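You operate a simulated robot arm through the tools that you are given. There is no shell and no other tool. Be economical: measure what you need, move in short steps, check, and stop when the job is done.

You run a simulated robot arm. Do the job below in one go: nothing can be reset, and whatever is moved stays where it is left.

TASK
Fetch the clamp jar and set it on top of the brown wooden spool.

It is judged by the outcome, as a careful person would: the job done as asked, and still so three seconds after it is handed in. It fails if anything else is knocked over, pushed out of place, dropped, spilled or broken.

THE ROBOT
A 6-joint arm with a two-finger parallel gripper, fixed in place. Base frame: the origin is at the foot of the arm, x ahead of it, y to its left, z up; the work surface is at about z = 0.9. Lengths are in m, angles in degrees, forces in N, time in s.
With the tool pointing down near the work surface it reaches from about 0.24 to 0.66 m from the base axis. Its first joint turns from -66.0 to 66.0 degrees. Payload 2.9 kg.
The TCP is the grasp point between the finger pads, 0.03 m short of the fingertips. In the tool frame z runs along the fingers and y along their closing line. The gripper opens to 0.11 m. The fingers are 0.02 m wide and 0.01 m thick; the gripper's body (0.048 by 0.112 m) begins 0.055 m behind the TCP.
Orientation is that of the tool frame in the base frame, as a unit quaternion [x, y, z, w]. With the fingers straight down and closing along the base's y, the tool's x points along the base's -x, its y along +y and its z along -z.

THE INTERFACE
- The arm moves only by the tool move_arm. Its argument "increments" is a list of rows, each an object of numbers (a shift or turn left out is 0, a gripper value left out holds the last): "wx", "wy", "wz": the turn, a rotation vector about the base's x, y, z in degrees; "tx", "ty", "tz": the shift along the base's x, y, z in m; "hand": the opening in per cent of the stroke, from 0 (shut) to 100 (fully open). In form: [{"wx": .., "wy": .., "wz": .., "tx": .., "ty": .., "tz": .., "hand": ..}, ...]. A call has 1 to 20 rows; each row is the pose to reach, as a shift and turn from the pose commanded when the call began. A row lasts 0.2 s, in which the tool goes at most 0.05 m and 8.6 degrees; a call with a longer step from one row to the next is refused whole, and so is a gripper value outside its range. A pose out of reach is approached as far as the arm can. The call stops where the force on the tool passes 40 N (or 10 N more than at its start, if that is more) or the arm is blocked; 0.2 s more then pass. The fingers move at their own pace (about 0.108 m/s each) and stop on an object; they squeeze with about 31 N. The grip force told is the motor's: it shows also when the fingers shut on nothing. Time passes only in rows, and 0.2 s behind the last, so rows that repeat a pose let the fingers close. The reply holds the time, the measured pose of the TCP, the force on the tool along the base axes, the opening and the grip force, in the units named above and with some noise.
- Cameras (640 x 400 px; columns grow to the right, rows downward): "scene" is fixed at [0.0908, 0.4432, 1.4215]; the picture's right is [-0.60, -0.80, 0.00], its down [-0.36, 0.27, -0.89] and it looks along [0.72, -0.53, -0.45] (base axes); focal length 353 px, centre (320, 200). "wrist" rides on the gripper at [0.072, 0.017, -0.103] in the tool frame; the picture's right is [-0.23, 0.97, 0.00], its down [-0.76, -0.18, -0.62] and it looks along [-0.61, -0.14, 0.78] (tool axes); focal length 222 px, centre (320, 200). There is no depth. A picture from a camera that has moved, and an enlarged one, comes with that camera's place and axes in the base frame and with its lens. The place of the scene camera against the robot may be out by one fixed shift of up to 0.025 m in any direction.
- get_image(camera): a new picture of that camera. The clock stands still meanwhile.
- inspect(camera, box): a new picture of the part [left, top, right, bottom] of that camera's present view, enlarged. The clock stands still meanwhile.
- sign_off(): hands the job in; it is judged then, once.

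Work in short steps. Places have to be worked out from the pictures, the camera data and where the tool is seen: move nearer, look again, correct. Check each grasp and each placing, and mend what went wrong. You have 90 turns and 46 pictures in all, those below and enlarged ones among them. Open the gripper and draw the arm clear of the work before you hand the job in, unless the task says otherwise; then end with one line.

The tools are called after ">>>" as name(argument=value, ...) on one line, values as JSON. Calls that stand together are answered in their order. move_arm: Moves the arm, as the interface text tells. Its arguments: {"type":"object","properties":{"increments":{"type":"array"}},"required":["increments"]} The other tools are called the same way: get_image (camera) takes a picture; inspect (camera, box) takes an enlarged picture of a part of a camera's view; sign_off () hands the job in.

At the start:

```text
t: 0.0
tcp_pos: [0.4504, -0.0861, 1.2339]
tcp_rot: [0.0, 1.0, 0.0, 0.0]
wrist_force: [-0.3, -0.4, 0.1]
opening: 0.1102
finger_force: 0.0
```

scene: 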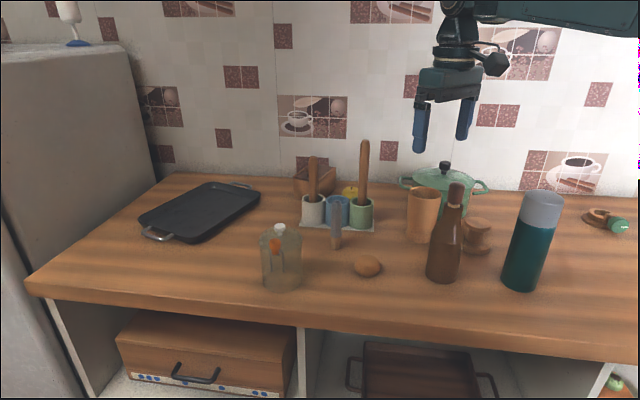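
wrist: 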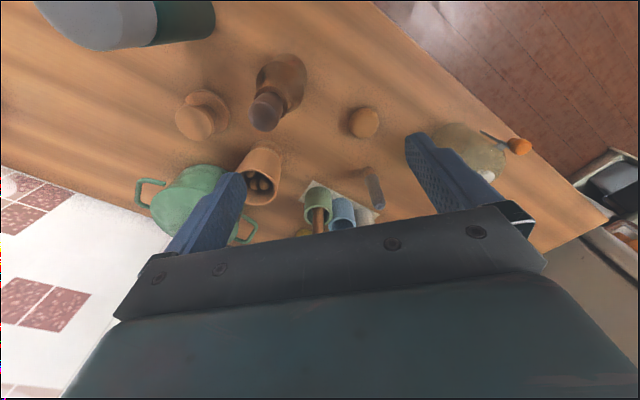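

I'll enlarge the scene to identify the jar (likely the glass one at the left with an orange clamp) and the spool (right of the bottle).

>>> inspect(camera="scene", box=[230, 200, 350, 300])

>>> inspect(camera="scene", box=[390, 160, 550, 300])

```text
4.00 times, centred on (290, 250) of scene
camera zoom: at [0.0908, 0.4432, 1.4215], right [-0.6, -0.8, 0.0], down [-0.36, 0.27, -0.89], along [0.72, -0.53, -0.45], focal length 1410 px, centre (440, 0)
```

zoom: 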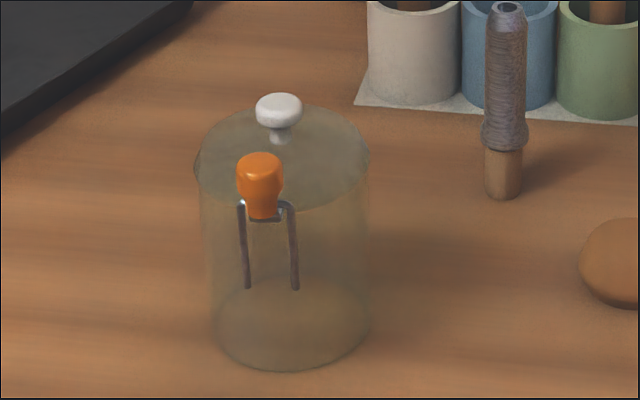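

```text
2.86 times, centred on (470, 230) of scene
camera zoom: at [0.0908, 0.4432, 1.4215], right [-0.6, -0.8, 0.0], down [-0.36, 0.27, -0.89], along [0.72, -0.53, -0.45], focal length 1007 px, centre (-109, 114)
```

zoom: 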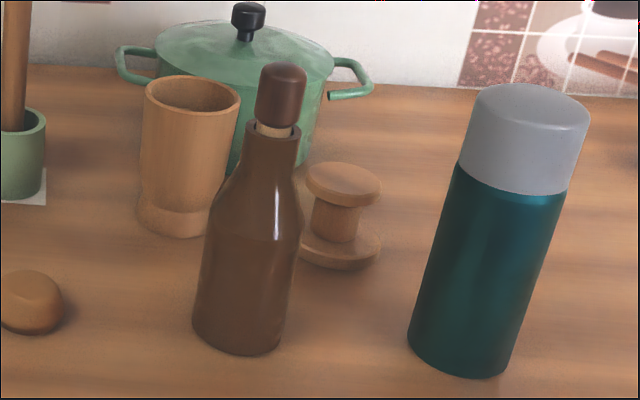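

The jar looks to be about 0.09 m wide, 0.11 m tall, near (0.63, 0.14), and the spool is behind the bottle. I'll cross-check with the wrist camera, whose calibration is trusted.

>>> inspect(camera="wrist", box=[390, 90, 550, 190])

>>> inspect(camera="wrist", box=[120, 40, 320, 165])

```text
4.00 times, centred on (470, 140) of wrist
camera zoom: at [0.3772, -0.0693, 1.3372], right [0.23, 0.97, 0.0], down [0.76, -0.18, 0.62], along [0.61, -0.14, -0.78], focal length 888 px, centre (-280, 440)
```

zoom: 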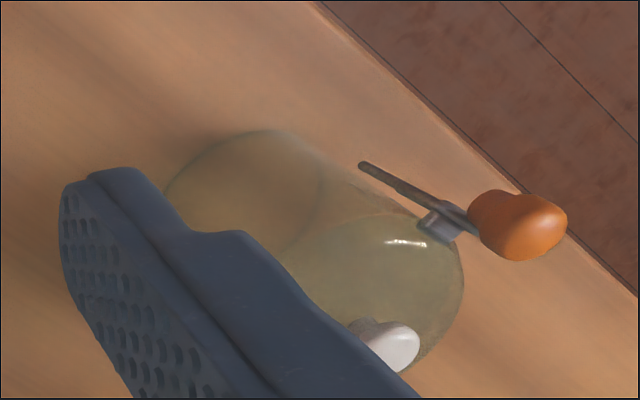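

```text
3.20 times, centred on (220, 102) of wrist
camera zoom: at [0.3772, -0.0693, 1.3372], right [0.23, 0.97, 0.0], down [0.76, -0.18, 0.62], along [0.61, -0.14, -0.78], focal length 711 px, centre (640, 512)
```

zoom: 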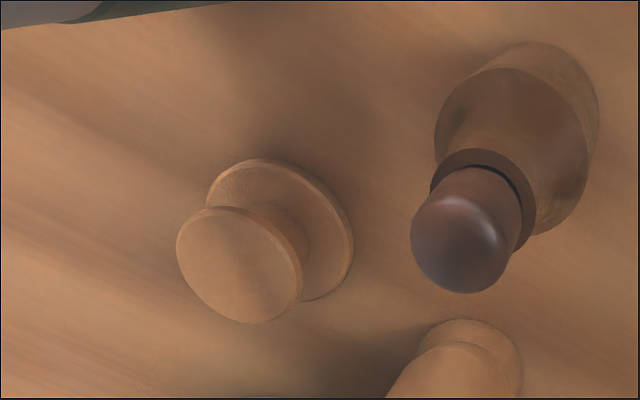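

Wrist and scene agree on: jar axis ≈ (0.63, 0.153), lid ≈1.00, knob top ≈1.035, clamp pointing to azimuth ≈130°; spool ≈ (0.459, -0.305), top ≈0.962. I'll go above the jar, turning -50° so the fingers close square to the clamp, and look again.

>>> move_arm(increments=[{"wz": -6.25, "tx": 0.022, "ty": 0.03, "tz": -0.008, "hand": 100}, {"wz": -12.5, "tx": 0.045, "ty": 0.06, "tz": -0.016}, {"wz": -18.75, "tx": 0.067, "ty": 0.09, "tz": -0.024}, {"wz": -25, "tx": 0.09, "ty": 0.12, "tz": -0.032}, {"wz": -31.25, "tx": 0.112, "ty": 0.15, "tz": -0.04}, {"wz": -37.5, "tx": 0.135, "ty": 0.18, "tz": -0.048}, {"wz": -43.75, "tx": 0.157, "ty": 0.21, "tz": -0.056}, {"wz": -50, "tx": 0.18, "ty": 0.239, "tz": -0.064}, {"wz": -50, "tx": 0.18, "ty": 0.239, "tz": -0.064}])

>>> get_image(camera="wrist")

>>> get_image(camera="scene")

```text
t: 2.0
tcp_pos: [0.5929, 0.1496, 1.1544]
tcp_rot: [0.423, 0.906, 0.0, 0.0]
wrist_force: [0.2, -0.6, -0.1]
opening: 0.11
finger_force: 0.0
out of reach, approached as far as the arm can: row 7, 8, 9
```

```text
39 pictures are left
camera wrist: at [0.56, 0.2151, 1.2589], right [0.89, 0.45, 0.0], down [0.35, -0.7, 0.62], along [0.28, -0.56, -0.78], focal length 222 px, centre (320, 200)
```

wrist: 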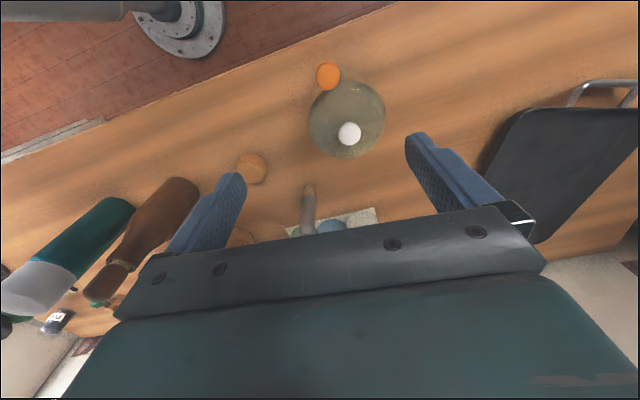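

```text
38 pictures are left
```

scene: 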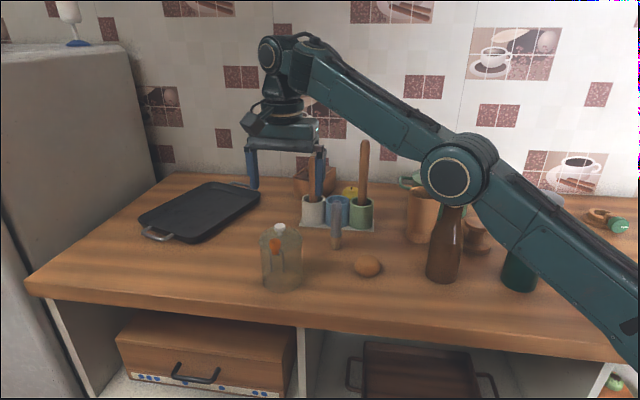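

The jar axis from this view is ≈ (0.628, 0.149); the clamp is at azimuth ≈143°, so I add +10° of turn. The reach is short at this height, so I lower carefully (tips stay above the lid) and see where the arm settles.

>>> move_arm(increments=[{"wz": 5, "tz": -0.03}, {"wz": 10, "tz": -0.06}, {"wz": 10, "tz": -0.09}, {"wz": 10, "tz": -0.09}])

```text
t: 3.0
tcp_pos: [0.5941, 0.149, 1.064]
tcp_rot: [0.342, 0.94, 0.0, 0.0]
wrist_force: [0.7, 0.1, 0.2]
opening: 0.1099
finger_force: 0.0
```

The command base is the reached pose. Now I shift outward to the jar axis at this height.

>>> move_arm(increments=[{"tx": 0.017}, {"tx": 0.034}, {"tx": 0.034}])

>>> get_image(camera="wrist")

>>> inspect(camera="scene", box=[200, 130, 360, 300])

```text
t: 3.8
tcp_pos: [0.6284, 0.1478, 1.063]
tcp_rot: [0.343, 0.939, 0.0, 0.0]
wrist_force: [0.6, 0.0, 0.6]
opening: 0.1101
finger_force: 0.0
```

```text
37 pictures are left
camera wrist: at [0.5826, 0.2074, 1.1678], right [0.8, 0.6, 0.0], down [0.47, -0.63, 0.62], along [0.37, -0.5, -0.78], focal length 222 px, centre (320, 200)
```

wrist: 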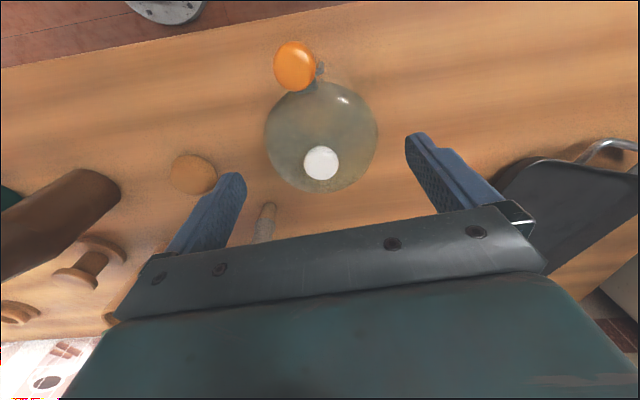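

```text
2.35 times, centred on (280, 215) of scene
camera zoom: at [0.0908, 0.4432, 1.4215], right [-0.6, -0.8, 0.0], down [-0.36, 0.27, -0.89], along [0.72, -0.53, -0.45], focal length 830 px, centre (414, 165)
```

zoom: 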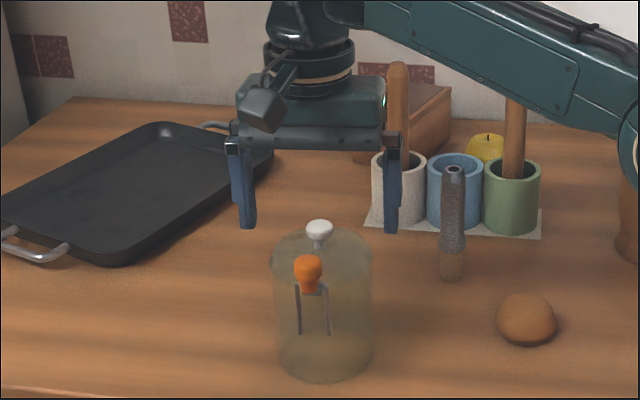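

The jar axis ≈ (0.627, 0.149) and the TCP is centred on it. I lower to z ≈ 0.994 (body stays above the knob).

>>> move_arm(increments=[{"tz": -0.02}, {"tz": -0.04}, {"tz": -0.06}, {"tz": -0.069}, {"tz": -0.069}])

>>> get_image(camera="wrist")

>>> inspect(camera="scene", box=[220, 180, 340, 300])

```text
t: 5.0
tcp_pos: [0.6285, 0.1476, 0.9947]
tcp_rot: [0.342, 0.94, 0.0, -0.001]
wrist_force: [-0.7, 0.4, -0.8]
opening: 0.1101
finger_force: 0.0
```

```text
35 pictures are left
camera wrist: at [0.5825, 0.207, 1.0995], right [0.8, 0.6, 0.0], down [0.47, -0.63, 0.62], along [0.37, -0.5, -0.78], focal length 222 px, centre (320, 200)
```

wrist: 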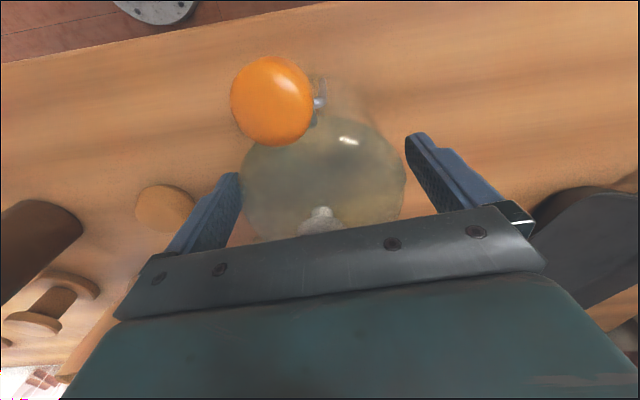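

```text
3.33 times, centred on (280, 240) of scene
camera zoom: at [0.0908, 0.4432, 1.4215], right [-0.6, -0.8, 0.0], down [-0.36, 0.27, -0.89], along [0.72, -0.53, -0.45], focal length 1175 px, centre (453, 67)
```

zoom: 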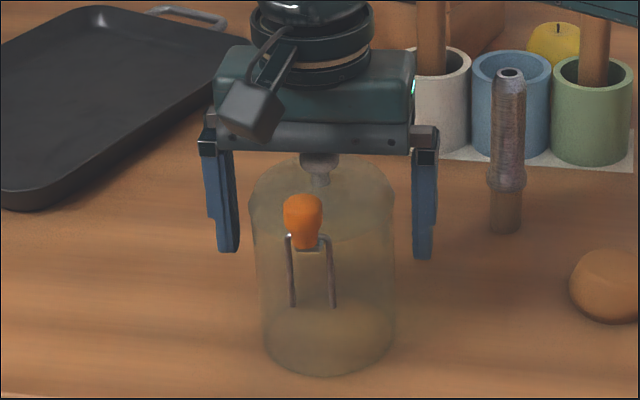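

The fingers straddle the jar, clear of the clamp and the knob. Closing now.

>>> move_arm(increments=[{"hand": 70}, {"hand": 40}, {"hand": 40}, {"hand": 40}])

```text
t: 6.0
tcp_pos: [0.6275, 0.1495, 0.9955]
tcp_rot: [0.341, 0.94, 0.0, 0.0]
wrist_force: [3.8, 1.8, 0.6]
opening: 0.0885
finger_force: 31.4
```

Gripped at 0.0885 m with 31 N. I lift a little first to check the hold.

>>> move_arm(increments=[{"tx": -0.005, "tz": 0.015, "hand": 40}, {"tx": -0.01, "tz": 0.03}, {"tx": -0.01, "tz": 0.03}])

>>> inspect(camera="scene", box=[220, 160, 340, 300])

```text
t: 6.8
tcp_pos: [0.6183, 0.1477, 1.026]
tcp_rot: [0.343, 0.94, 0.0, 0.001]
wrist_force: [0.0, -1.6, 3.3]
opening: 0.0882
finger_force: 30.9
```

```text
2.86 times, centred on (280, 230) of scene
camera zoom: at [0.0907, 0.4432, 1.4215], right [-0.6, -0.8, 0.0], down [-0.36, 0.27, -0.89], along [0.72, -0.53, -0.45], focal length 1007 px, centre (434, 114)
```

zoom: 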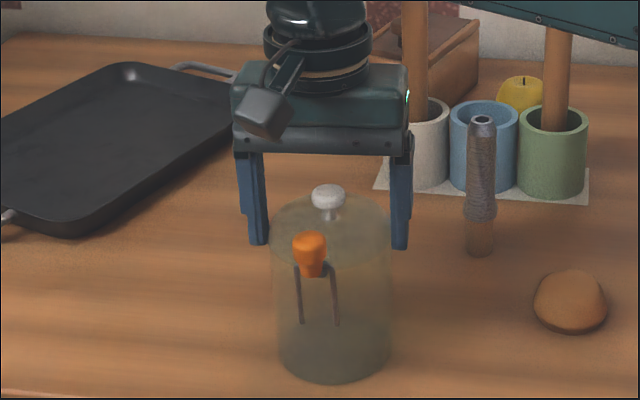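

The gripper rose but the jar appears to have stayed on the table (knob now well below the body). I check with the wrist camera.

>>> get_image(camera="wrist")

>>> get_image(camera="scene")

```text
32 pictures are left
camera wrist: at [0.5726, 0.2075, 1.1301], right [0.8, 0.6, 0.0], down [0.47, -0.63, 0.62], along [0.37, -0.5, -0.78], focal length 222 px, centre (320, 200)
```

wrist: 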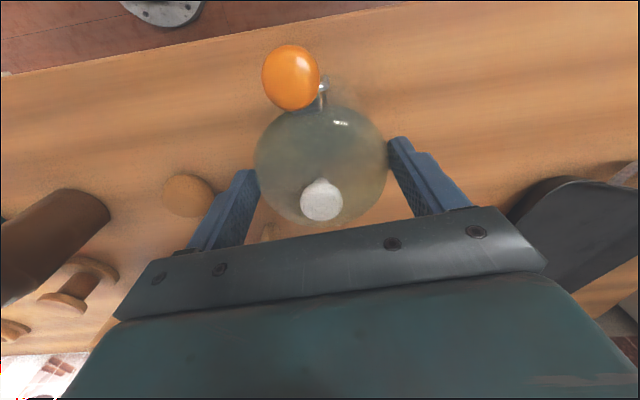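

```text
31 pictures are left
```

scene: 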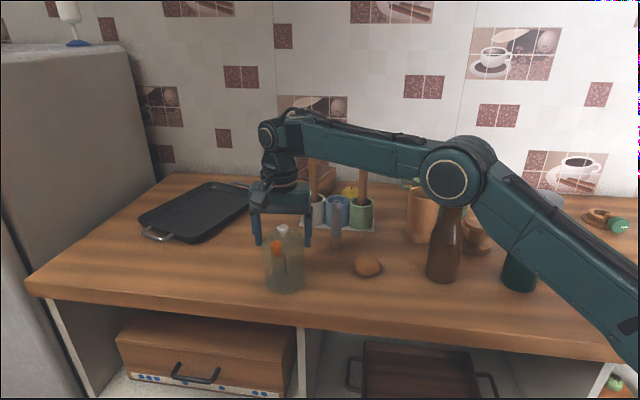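

The jar slid through the fingers: the glass is slippery (or the jar heavy). I go back down with the grip held and read forces at a slight, slow lift.

>>> move_arm(increments=[{"hand": 60}, {"hand": 100}, {"hand": 100, "tz": -0.01}, {"tz": -0.02}, {"tz": -0.03}, {"tz": -0.03}, {"tz": -0.03, "hand": 0}, {"tz": -0.03, "hand": 0}, {"tz": -0.03, "hand": 0}, {"tz": -0.03, "hand": 0}])

>>> move_arm(increments=[{"tz": 0.001}, {"tz": 0.002}, {"tz": 0.003}, {"tz": 0.004}, {"tz": 0.004}])

>>> inspect(camera="scene", box=[220, 180, 340, 300])

```text
t: 9.0
tcp_pos: [0.6183, 0.1478, 0.9963]
tcp_rot: [0.342, 0.94, 0.0, 0.0]
wrist_force: [0.7, 1.2, 0.5]
opening: 0.0885
finger_force: 31.2
```

```text
t: 10.2
tcp_pos: [0.6177, 0.1482, 0.9994]
tcp_rot: [0.343, 0.939, 0.0, 0.0]
wrist_force: [-0.7, -0.5, -4.2]
opening: 0.0886
finger_force: 30.5
```

```text
3.33 times, centred on (280, 240) of scene
camera zoom: at [0.0909, 0.4432, 1.4215], right [-0.6, -0.8, 0.0], down [-0.36, 0.27, -0.89], along [0.72, -0.53, -0.45], focal length 1175 px, centre (453, 67)
```

zoom: 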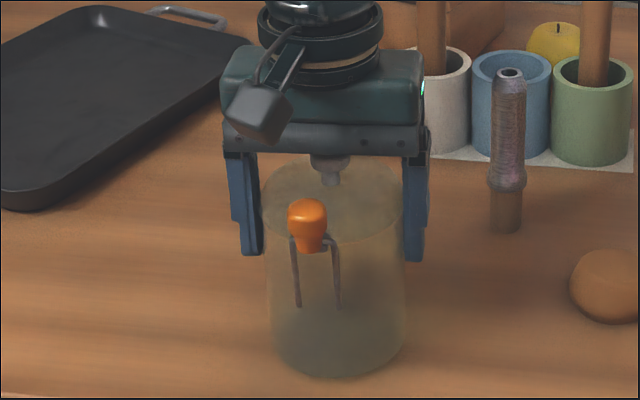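

Downward load is 4.2 N after a 3-4 mm lift. I continue slowly to see whether the load saturates (slip) or the jar comes up.

>>> move_arm(increments=[{"tz": 0.001}, {"tz": 0.002}, {"tz": 0.003}, {"tz": 0.004}, {"tz": 0.005}, {"tz": 0.006}, {"tz": 0.006}])

>>> inspect(camera="scene", box=[220, 180, 340, 300])

```text
t: 11.8
tcp_pos: [0.6175, 0.1489, 1.005]
tcp_rot: [0.341, 0.94, 0.001, 0.0]
wrist_force: [0.6, -0.2, -5.4]
opening: 0.0884
finger_force: 31.4
```

```text
3.33 times, centred on (280, 240) of scene
camera zoom: at [0.0909, 0.4432, 1.4215], right [-0.6, -0.8, 0.0], down [-0.36, 0.27, -0.89], along [0.72, -0.53, -0.45], focal length 1175 px, centre (453, 67)
```

zoom: 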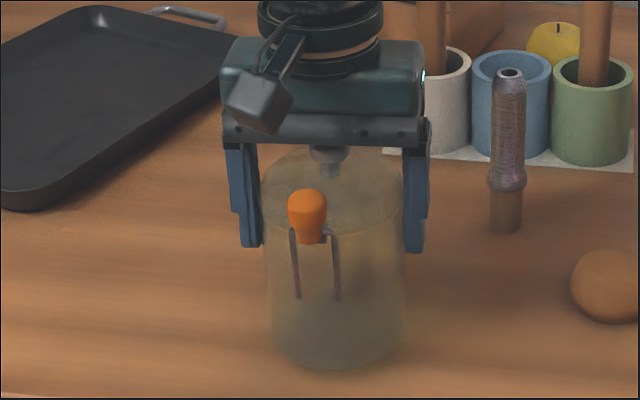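

The jar is now lifting with the hand (base rose, weight ≈5 N): friction is just sufficient if slow. I check for creep by waiting, then lift slowly a bit more.

>>> move_arm(increments=[{}, {}, {}, {}, {}, {}, {}, {}])

>>> inspect(camera="scene", box=[220, 180, 340, 300])

```text
t: 13.6
tcp_pos: [0.6186, 0.1483, 1.0043]
tcp_rot: [0.342, 0.94, 0.0, 0.001]
wrist_force: [0.6, -0.8, -5.4]
opening: 0.0886
finger_force: 31.1
```

```text
3.33 times, centred on (280, 240) of scene
camera zoom: at [0.0909, 0.4432, 1.4215], right [-0.6, -0.8, 0.0], down [-0.36, 0.27, -0.89], along [0.72, -0.53, -0.45], focal length 1175 px, centre (453, 67)
```

zoom: 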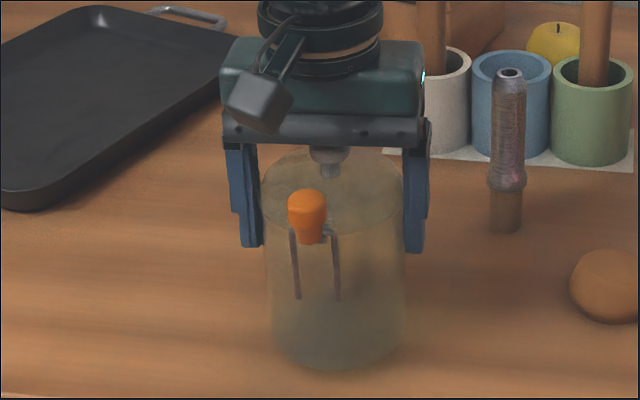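

No creep. I keep lifting gently with ramped small steps, drifting inward slightly.

>>> move_arm(increments=[{"tz": 0.001}, {"tz": 0.0025}, {"tz": 0.0045}, {"tz": 0.007, "tx": -0.0005}, {"tz": 0.01, "tx": -0.001}, {"tz": 0.013, "tx": -0.002}, {"tz": 0.016, "tx": -0.003}, {"tz": 0.019, "tx": -0.004}, {"tz": 0.022, "tx": -0.005}, {"tz": 0.025, "tx": -0.006}, {"tz": 0.028, "tx": -0.007}, {"tz": 0.031, "tx": -0.008}, {"tz": 0.034, "tx": -0.009}, {"tz": 0.037, "tx": -0.01}, {"tz": 0.04, "tx": -0.011}, {"tz": 0.043, "tx": -0.012}, {"tz": 0.0455, "tx": -0.013}, {"tz": 0.0475, "tx": -0.0135}, {"tz": 0.049, "tx": -0.014}, {"tz": 0.05, "tx": -0.014}])

>>> inspect(camera="scene", box=[220, 160, 340, 300])

```text
t: 17.8
tcp_pos: [0.6053, 0.1484, 1.0543]
tcp_rot: [0.342, 0.94, 0.0, 0.0]
wrist_force: [-1.0, -0.1, -4.8]
opening: 0.0887
finger_force: 31.7
```

```text
2.86 times, centred on (280, 230) of scene
camera zoom: at [0.0909, 0.4432, 1.4215], right [-0.6, -0.8, 0.0], down [-0.36, 0.27, -0.89], along [0.72, -0.53, -0.45], focal length 1007 px, centre (434, 114)
```

zoom: 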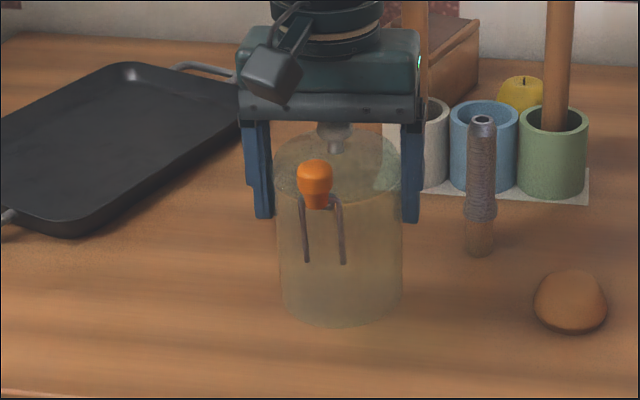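

The jar holds. I keep lifting at the same gentle pace, slightly faster mid-way.

>>> move_arm(increments=[{"tz": 0.001}, {"tz": 0.0025, "tx": -0.001}, {"tz": 0.0045, "tx": -0.002}, {"tz": 0.0075, "tx": -0.003}, {"tz": 0.011, "tx": -0.0045}, {"tz": 0.015, "tx": -0.006}, {"tz": 0.02, "tx": -0.008}, {"tz": 0.025, "tx": -0.01}, {"tz": 0.03, "tx": -0.012}, {"tz": 0.035, "tx": -0.014}, {"tz": 0.04, "tx": -0.016}, {"tz": 0.045, "tx": -0.018}, {"tz": 0.05, "tx": -0.02}, {"tz": 0.055, "tx": -0.022}, {"tz": 0.06, "tx": -0.024}, {"tz": 0.0645, "tx": -0.026}, {"tz": 0.068, "tx": -0.0275}, {"tz": 0.0705, "tx": -0.0285}, {"tz": 0.072, "tx": -0.029}, {"tz": 0.073, "tx": -0.03}])

>>> get_image(camera="scene")

```text
t: 22.0
tcp_pos: [0.5744, 0.1484, 1.1281]
tcp_rot: [0.342, 0.94, 0.0, 0.0]
wrist_force: [0.4, -0.4, -4.8]
opening: 0.0885
finger_force: 30.7
```

```text
26 pictures are left
```

scene: 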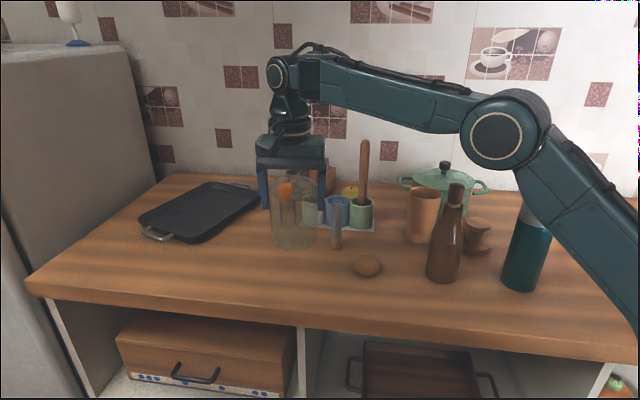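

Still held. Now I rise to ≈1.195 while starting across toward the spool.

>>> move_arm(increments=[{"tz": 0.001, "ty": -0.001}, {"tz": 0.0025, "ty": -0.003}, {"tz": 0.0045, "ty": -0.006}, {"tz": 0.007, "ty": -0.01}, {"tz": 0.01, "ty": -0.015, "tx": -0.001}, {"tz": 0.014, "ty": -0.02, "tx": -0.002}, {"tz": 0.018, "ty": -0.026, "tx": -0.003}, {"tz": 0.022, "ty": -0.032, "tx": -0.004}, {"tz": 0.026, "ty": -0.038, "tx": -0.005}, {"tz": 0.03, "ty": -0.044, "tx": -0.006}, {"tz": 0.034, "ty": -0.05, "tx": -0.007}, {"tz": 0.038, "ty": -0.056, "tx": -0.008}, {"tz": 0.042, "ty": -0.062, "tx": -0.009}, {"tz": 0.046, "ty": -0.068, "tx": -0.01}, {"tz": 0.05, "ty": -0.074, "tx": -0.011}, {"tz": 0.054, "ty": -0.08, "tx": -0.012}, {"tz": 0.058, "ty": -0.085, "tx": -0.013}, {"tz": 0.062, "ty": -0.089, "tx": -0.014}, {"tz": 0.065, "ty": -0.092, "tx": -0.0145}, {"tz": 0.067, "ty": -0.094, "tx": -0.015}])

>>> move_arm(increments=[{"ty": -0.002}, {"ty": -0.005}, {"ty": -0.009}, {"ty": -0.014}, {"ty": -0.02}, {"ty": -0.027}, {"ty": -0.035}, {"ty": -0.043}, {"ty": -0.051}, {"ty": -0.059}, {"ty": -0.067}, {"ty": -0.075}, {"ty": -0.083}, {"ty": -0.091}, {"ty": -0.099}, {"ty": -0.106}, {"ty": -0.112}, {"ty": -0.117}, {"ty": -0.12}, {"ty": -0.122}])

>>> get_image(camera="scene")

>>> get_image(camera="wrist")

```text
t: 26.2
tcp_pos: [0.5582, 0.0537, 1.196]
tcp_rot: [0.342, 0.94, 0.0, 0.0]
wrist_force: [-0.1, -0.5, -4.4]
opening: 0.0884
finger_force: 30.7
```

```text
t: 30.4
tcp_pos: [0.5603, -0.0672, 1.1957]
tcp_rot: [0.343, 0.939, 0.0, 0.0]
wrist_force: [-0.5, -0.8, -5.0]
opening: 0.0887
finger_force: 30.6
```

```text
25 pictures are left
```

scene: 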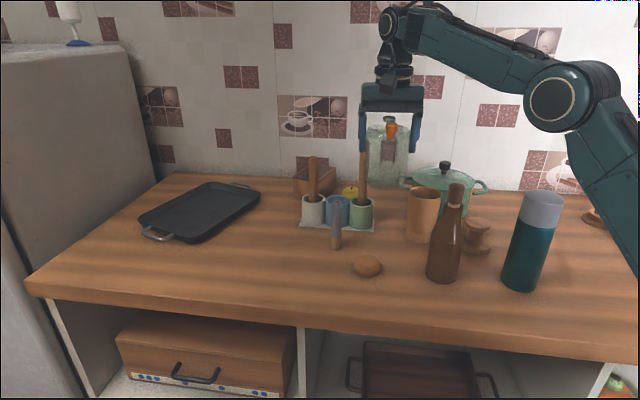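

```text
24 pictures are left
camera wrist: at [0.514, -0.0086, 1.2997], right [0.8, 0.6, 0.0], down [0.47, -0.63, 0.62], along [0.37, -0.5, -0.78], focal length 222 px, centre (320, 200)
```

wrist: 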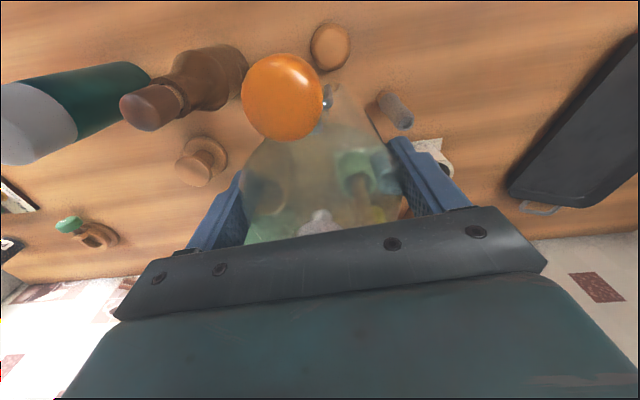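

The jar is steady. I refine the spool location from this closer wrist view.

>>> inspect(camera="wrist", box=[150, 120, 246, 200])

```text
5.00 times, centred on (198, 160) of wrist
camera zoom: at [0.514, -0.0086, 1.2997], right [0.8, 0.6, 0.0], down [0.47, -0.63, 0.62], along [0.37, -0.5, -0.78], focal length 1111 px, centre (930, 400)
```

zoom: 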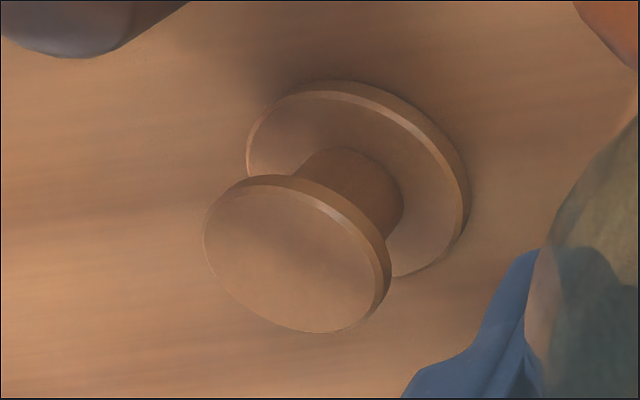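

Spool axis ≈ (0.456, -0.308), top ≈ 0.96. I travel over the cup side, keeping clear of the bottle, then to above the spool.

>>> move_arm(increments=[{"ty": -0.002}, {"ty": -0.005}, {"ty": -0.009}, {"ty": -0.014}, {"ty": -0.02}, {"ty": -0.027}, {"ty": -0.034, "tx": -0.001}, {"ty": -0.041, "tx": -0.002}, {"ty": -0.048, "tx": -0.003}, {"ty": -0.055, "tx": -0.004}, {"ty": -0.062, "tx": -0.005}, {"ty": -0.069, "tx": -0.006}, {"ty": -0.076, "tx": -0.007}, {"ty": -0.083, "tx": -0.008}, {"ty": -0.09, "tx": -0.009}, {"ty": -0.096, "tx": -0.01}, {"ty": -0.101, "tx": -0.011}, {"ty": -0.105, "tx": -0.0115}, {"ty": -0.108, "tx": -0.012}, {"ty": -0.11, "tx": -0.012}])

>>> move_arm(increments=[{"tx": -0.001, "ty": -0.0013}, {"tx": -0.003, "ty": -0.004}, {"tx": -0.0055, "ty": -0.0075}, {"tx": -0.009, "ty": -0.0125}, {"tx": -0.0135, "ty": -0.0185}, {"tx": -0.0185, "ty": -0.0255}, {"tx": -0.0235, "ty": -0.0325}, {"tx": -0.0285, "ty": -0.0395}, {"tx": -0.0335, "ty": -0.0465}, {"tx": -0.0385, "ty": -0.0535}, {"tx": -0.0435, "ty": -0.0605}, {"tx": -0.0485, "ty": -0.0675}, {"tx": -0.0535, "ty": -0.0745}, {"tx": -0.0585, "ty": -0.0815}, {"tx": -0.0635, "ty": -0.0885}, {"tx": -0.0685, "ty": -0.0955}, {"tx": -0.073, "ty": -0.1015}, {"tx": -0.0765, "ty": -0.1065}, {"tx": -0.079, "ty": -0.11}, {"tx": -0.081, "ty": -0.1125}])

>>> get_image(camera="scene")

>>> get_image(camera="wrist")

```text
t: 34.6
tcp_pos: [0.5458, -0.1775, 1.1965]
tcp_rot: [0.343, 0.939, 0.0, 0.0]
wrist_force: [-0.3, 0.7, -5.0]
opening: 0.0883
finger_force: 30.4
```

```text
t: 38.8
tcp_pos: [0.466, -0.2886, 1.1954]
tcp_rot: [0.342, 0.94, 0.001, 0.0]
wrist_force: [-0.9, -0.5, -5.0]
opening: 0.0885
finger_force: 31.0
```

```text
22 pictures are left
```

scene: 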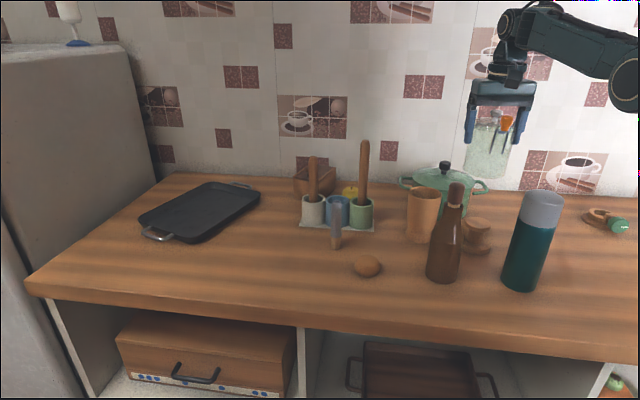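

```text
21 pictures are left
camera wrist: at [0.4208, -0.231, 1.2993], right [0.8, 0.6, 0.0], down [0.47, -0.63, 0.62], along [0.37, -0.5, -0.78], focal length 222 px, centre (320, 200)
```

wrist: 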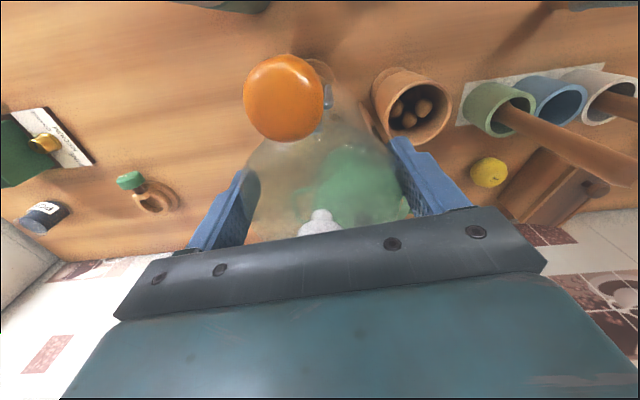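

Now I shift the last centimetres to the spool axis and lower gently to ≈1.095 (jar base ≈ 4 cm above the spool).

>>> move_arm(increments=[{"tx": -0.001, "ty": -0.002}, {"tx": -0.003, "ty": -0.005}, {"tx": -0.006, "ty": -0.009, "tz": -0.001}, {"tx": -0.008, "ty": -0.012, "tz": -0.003}, {"tx": -0.0095, "ty": -0.014, "tz": -0.006}, {"tx": -0.01, "ty": -0.0155, "tz": -0.01}, {"tx": -0.01, "ty": -0.016, "tz": -0.016}, {"tx": -0.01, "ty": -0.016, "tz": -0.023}, {"tx": -0.01, "ty": -0.016, "tz": -0.03}, {"tx": -0.01, "ty": -0.016, "tz": -0.037}, {"tx": -0.01, "ty": -0.016, "tz": -0.044}, {"tx": -0.01, "ty": -0.016, "tz": -0.051}, {"tx": -0.01, "ty": -0.016, "tz": -0.058}, {"tx": -0.01, "ty": -0.016, "tz": -0.065}, {"tx": -0.01, "ty": -0.016, "tz": -0.072}, {"tx": -0.01, "ty": -0.016, "tz": -0.079}, {"tx": -0.01, "ty": -0.016, "tz": -0.086}, {"tx": -0.01, "ty": -0.016, "tz": -0.092}, {"tx": -0.01, "ty": -0.016, "tz": -0.096}, {"tx": -0.01, "ty": -0.016, "tz": -0.098}])

>>> inspect(camera="scene", box=[390, 100, 560, 300])

>>> get_image(camera="wrist")

```text
t: 43.0
tcp_pos: [0.4561, -0.3048, 1.097]
tcp_rot: [0.342, 0.94, 0.001, 0.0]
wrist_force: [-0.7, 0.3, -4.8]
opening: 0.0887
finger_force: 31.2
```

```text
2.00 times, centred on (475, 200) of scene
camera zoom: at [0.0908, 0.4431, 1.4215], right [-0.6, -0.8, 0.0], down [-0.36, 0.27, -0.89], along [0.72, -0.53, -0.45], focal length 705 px, centre (10, 200)
```

zoom: 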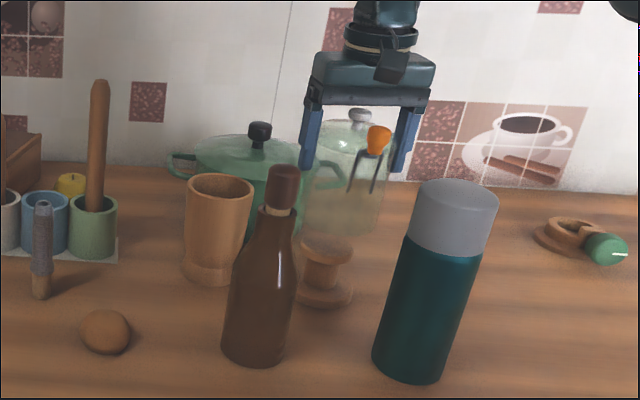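

```text
19 pictures are left
camera wrist: at [0.4105, -0.247, 1.201], right [0.8, 0.6, 0.0], down [0.47, -0.63, 0.62], along [0.37, -0.5, -0.78], focal length 222 px, centre (320, 200)
```

wrist: 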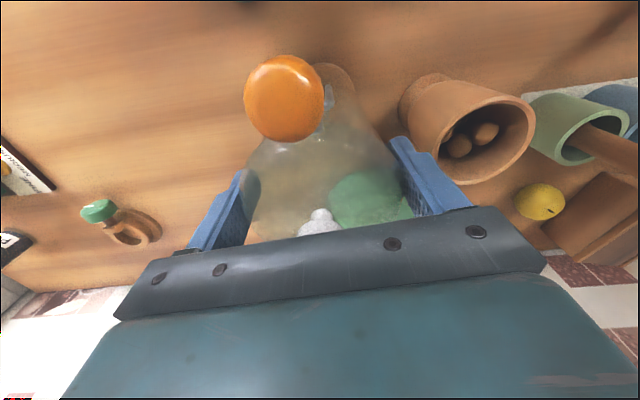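

Let me zoom in on the jar base and the spool to check lateral alignment.

>>> inspect(camera="scene", box=[525, 150, 450, 265])

>>> inspect(camera="wrist", box=[230, 40, 410, 160])

```text
refused: the box must be [left, top, right, bottom]
```

```text
3.33 times, centred on (320, 100) of wrist
camera zoom: at [0.4105, -0.247, 1.201], right [0.8, 0.6, 0.0], down [0.47, -0.63, 0.62], along [0.37, -0.5, -0.78], focal length 740 px, centre (320, 533)
```

zoom: 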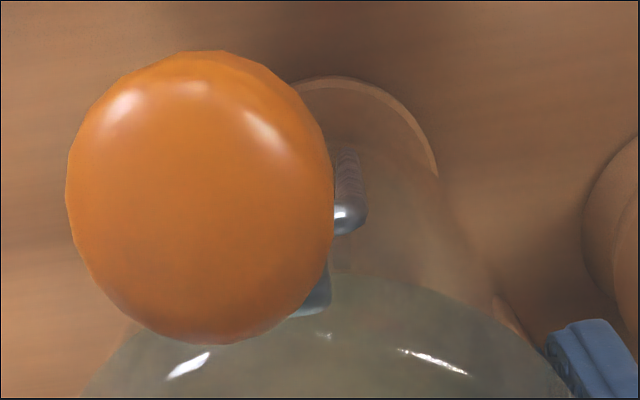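

>>> inspect(camera="scene", box=[440, 150, 540, 260])

```text
3.64 times, centred on (490, 205) of scene
camera zoom: at [0.0908, 0.4431, 1.4215], right [-0.6, -0.8, 0.0], down [-0.36, 0.27, -0.89], along [0.72, -0.53, -0.45], focal length 1282 px, centre (-298, 182)
```

zoom: 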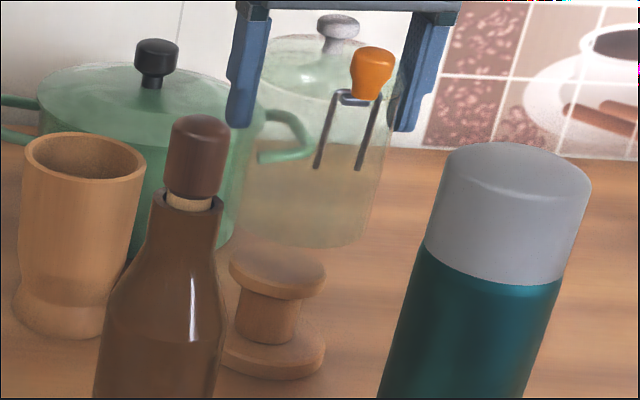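

The spool top sits ~1 cm left of the jar base in the scene view and slightly likewise in the wrist view, so I shift (+0.005, +0.007) and lower gently toward contact.

>>> move_arm(increments=[{"tx": 0.001, "ty": 0.0015}, {"tx": 0.0025, "ty": 0.0035}, {"tx": 0.004, "ty": 0.0055}, {"tx": 0.005, "ty": 0.007, "tz": -0.001}, {"tx": 0.005, "ty": 0.007, "tz": -0.003}, {"tx": 0.005, "ty": 0.007, "tz": -0.006}, {"tx": 0.005, "ty": 0.007, "tz": -0.009}, {"tx": 0.005, "ty": 0.007, "tz": -0.012}, {"tx": 0.005, "ty": 0.007, "tz": -0.015}, {"tx": 0.005, "ty": 0.007, "tz": -0.018}, {"tx": 0.005, "ty": 0.007, "tz": -0.021}, {"tx": 0.005, "ty": 0.007, "tz": -0.023}, {"tx": 0.005, "ty": 0.007, "tz": -0.025}, {"tx": 0.005, "ty": 0.007, "tz": -0.026}])

>>> inspect(camera="scene", box=[440, 150, 540, 260])

```text
t: 46.0
tcp_pos: [0.4615, -0.2992, 1.0706]
tcp_rot: [0.342, 0.94, 0.0, 0.0]
wrist_force: [-0.1, 0.4, -4.5]
opening: 0.0885
finger_force: 31.0
```

```text
3.64 times, centred on (490, 205) of scene
camera zoom: at [0.0908, 0.4431, 1.4215], right [-0.6, -0.8, 0.0], down [-0.36, 0.27, -0.89], along [0.72, -0.53, -0.45], focal length 1282 px, centre (-298, 182)
```

zoom: 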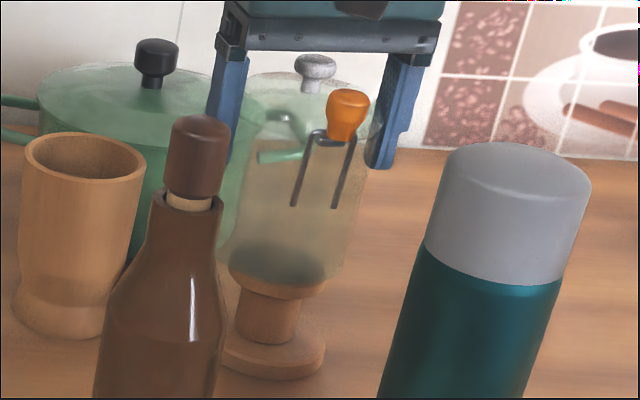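

Laterally aligned now. I lower in 1 mm steps and watch the load for contact.

>>> move_arm(increments=[{"tz": -0.001}, {"tz": -0.002}, {"tz": -0.003}, {"tz": -0.004}, {"tz": -0.005}, {"tz": -0.006}, {"tz": -0.007}, {"tz": -0.007}])

>>> inspect(camera="scene", box=[450, 190, 510, 260])

```text
t: 47.8
tcp_pos: [0.4626, -0.2987, 1.0655]
tcp_rot: [0.342, 0.94, 0.0, 0.001]
wrist_force: [0.0, -2.4, 2.4]
opening: 0.0884
finger_force: 30.9
```

```text
5.71 times, centred on (480, 225) of scene
camera zoom: at [0.0907, 0.4431, 1.4215], right [-0.6, -0.8, 0.0], down [-0.36, 0.27, -0.89], along [0.72, -0.53, -0.45], focal length 2015 px, centre (-594, 57)
```

zoom: 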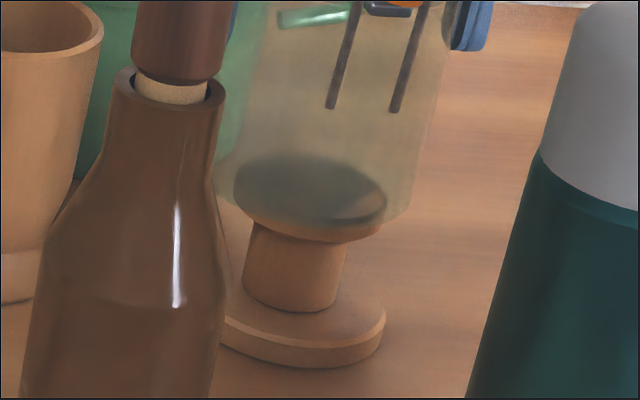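

Contact: load went from -5 N to about +2.4 N at z ≈ 1.0655, and the jar base sits over the spool top. One closer look at front-back centring before release.

>>> inspect(camera="scene", box=[480, 205, 528, 235])

>>> inspect(camera="wrist", box=[230, 40, 410, 160])

```text
13.33 times, centred on (504, 220) of scene
camera zoom: at [0.0907, 0.4431, 1.4215], right [-0.6, -0.8, 0.0], down [-0.36, 0.27, -0.89], along [0.72, -0.53, -0.45], focal length 4701 px, centre (-2133, -67)
```

zoom: 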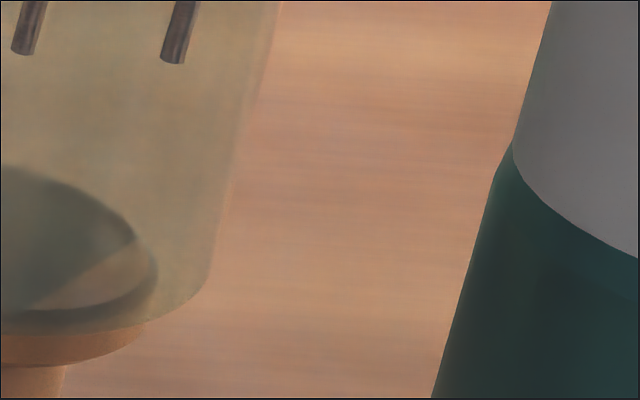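

```text
3.33 times, centred on (320, 100) of wrist
camera zoom: at [0.4159, -0.2405, 1.1687], right [0.8, 0.6, 0.0], down [0.47, -0.63, 0.62], along [0.37, -0.5, -0.78], focal length 740 px, centre (320, 533)
```

zoom: 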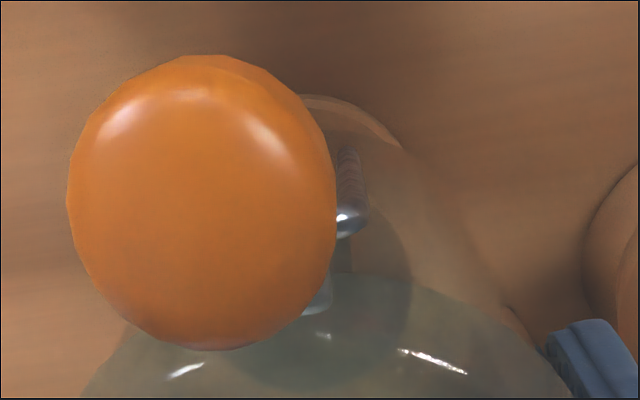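

The jar base is centred sideways and ≈1 cm off in depth, well inside the spool's support. Releasing gradually.

>>> move_arm(increments=[{"hand": 80}, {"hand": 83}, {"hand": 87}, {"hand": 92}, {"hand": 100}, {"hand": 100}])

>>> inspect(camera="scene", box=[440, 150, 540, 260])

>>> get_image(camera="wrist")

```text
t: 49.2
tcp_pos: [0.4606, -0.2988, 1.0631]
tcp_rot: [0.342, 0.94, 0.0, 0.0]
wrist_force: [-0.3, 0.4, -0.5]
opening: 0.1102
finger_force: 0.1
```

```text
3.64 times, centred on (490, 205) of scene
camera zoom: at [0.0908, 0.4432, 1.4215], right [-0.6, -0.8, 0.0], down [-0.36, 0.27, -0.89], along [0.72, -0.53, -0.45], focal length 1282 px, centre (-298, 182)
```

zoom: 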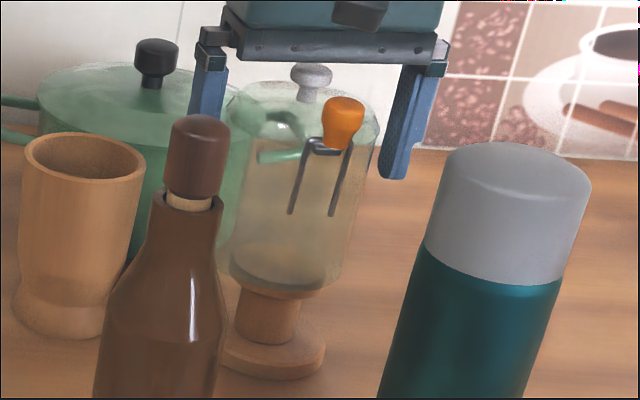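

```text
11 pictures are left
camera wrist: at [0.4159, -0.2403, 1.1682], right [0.8, 0.6, 0.0], down [0.47, -0.63, 0.62], along [0.37, -0.5, -0.78], focal length 222 px, centre (320, 200)
```

wrist: 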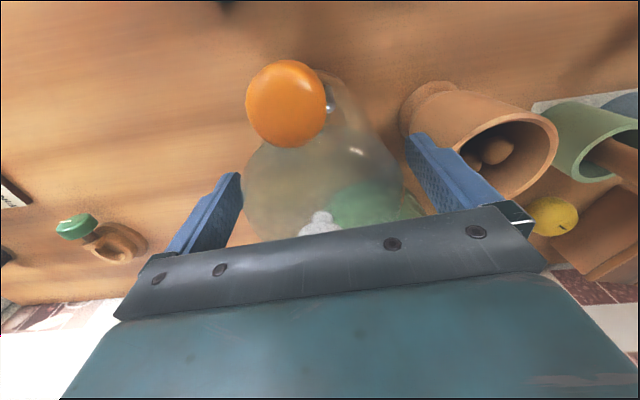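

The jar stands on the spool unaided. I raise the gripper straight up.

>>> move_arm(increments=[{"tz": 0.005}, {"tz": 0.015}, {"tz": 0.03}, {"tz": 0.05}, {"tz": 0.07}, {"tz": 0.09}, {"tz": 0.11}, {"tz": 0.13}, {"tz": 0.15}, {"tz": 0.15}])

>>> get_image(camera="scene")

>>> get_image(camera="wrist")

```text
t: 51.4
tcp_pos: [0.4616, -0.2996, 1.2141]
tcp_rot: [0.342, 0.94, 0.0, 0.0]
wrist_force: [0.8, -0.4, 0.3]
opening: 0.1099
finger_force: 0.0
```

```text
10 pictures are left
```

scene: 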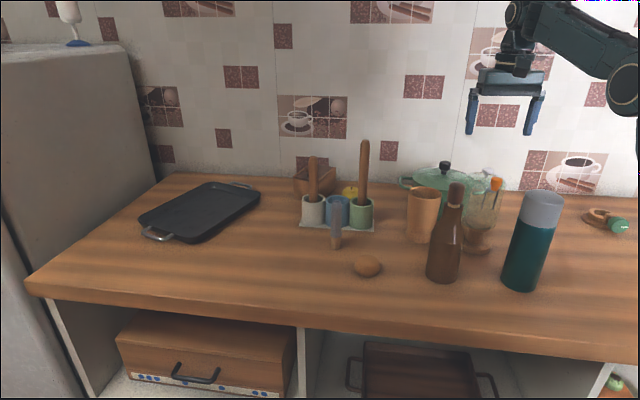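

```text
9 pictures are left
camera wrist: at [0.4158, -0.2412, 1.3185], right [0.8, 0.6, 0.0], down [0.47, -0.63, 0.62], along [0.37, -0.5, -0.78], focal length 222 px, centre (320, 200)
```

wrist: 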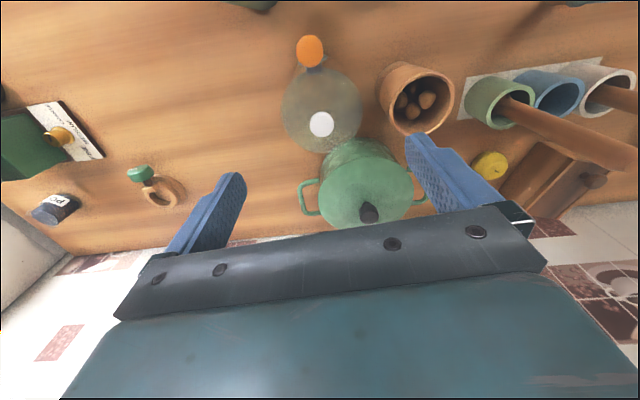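

The jar stands upright on the spool, nothing else has moved, and the arm is clear. One last zoom after that elapsed time to confirm stability.

>>> move_arm(increments=[{"tz": 0.01}, {"tz": 0.02}, {"tz": 0.02}, {"tz": 0.02}, {"tz": 0.02}])

>>> inspect(camera="scene", box=[440, 150, 540, 260])

```text
t: 52.6
tcp_pos: [0.4621, -0.2988, 1.2333]
tcp_rot: [0.342, 0.94, 0.0, 0.0]
wrist_force: [0.1, 0.4, -0.1]
opening: 0.1099
finger_force: 0.0
```

```text
3.64 times, centred on (490, 205) of scene
camera zoom: at [0.0908, 0.4432, 1.4215], right [-0.6, -0.8, 0.0], down [-0.36, 0.27, -0.89], along [0.72, -0.53, -0.45], focal length 1282 px, centre (-298, 182)
```

zoom: 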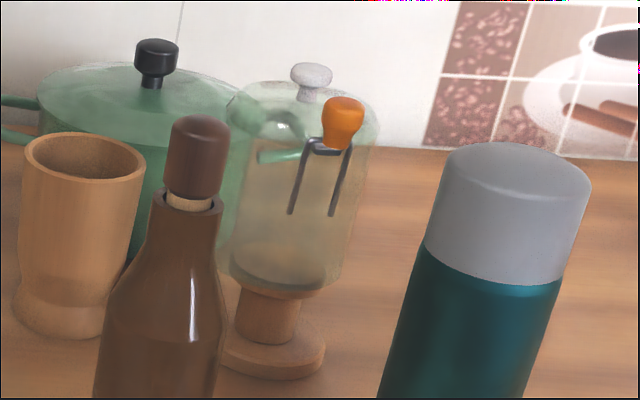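

The jar is unchanged and stable; handing in.

>>> sign_off()

```text
The job is handed in.
```

The clamp jar is standing upright on top of the brown wooden spool, about 1 cm off centre; the gripper is open and clear, and nothing else was disturbed.
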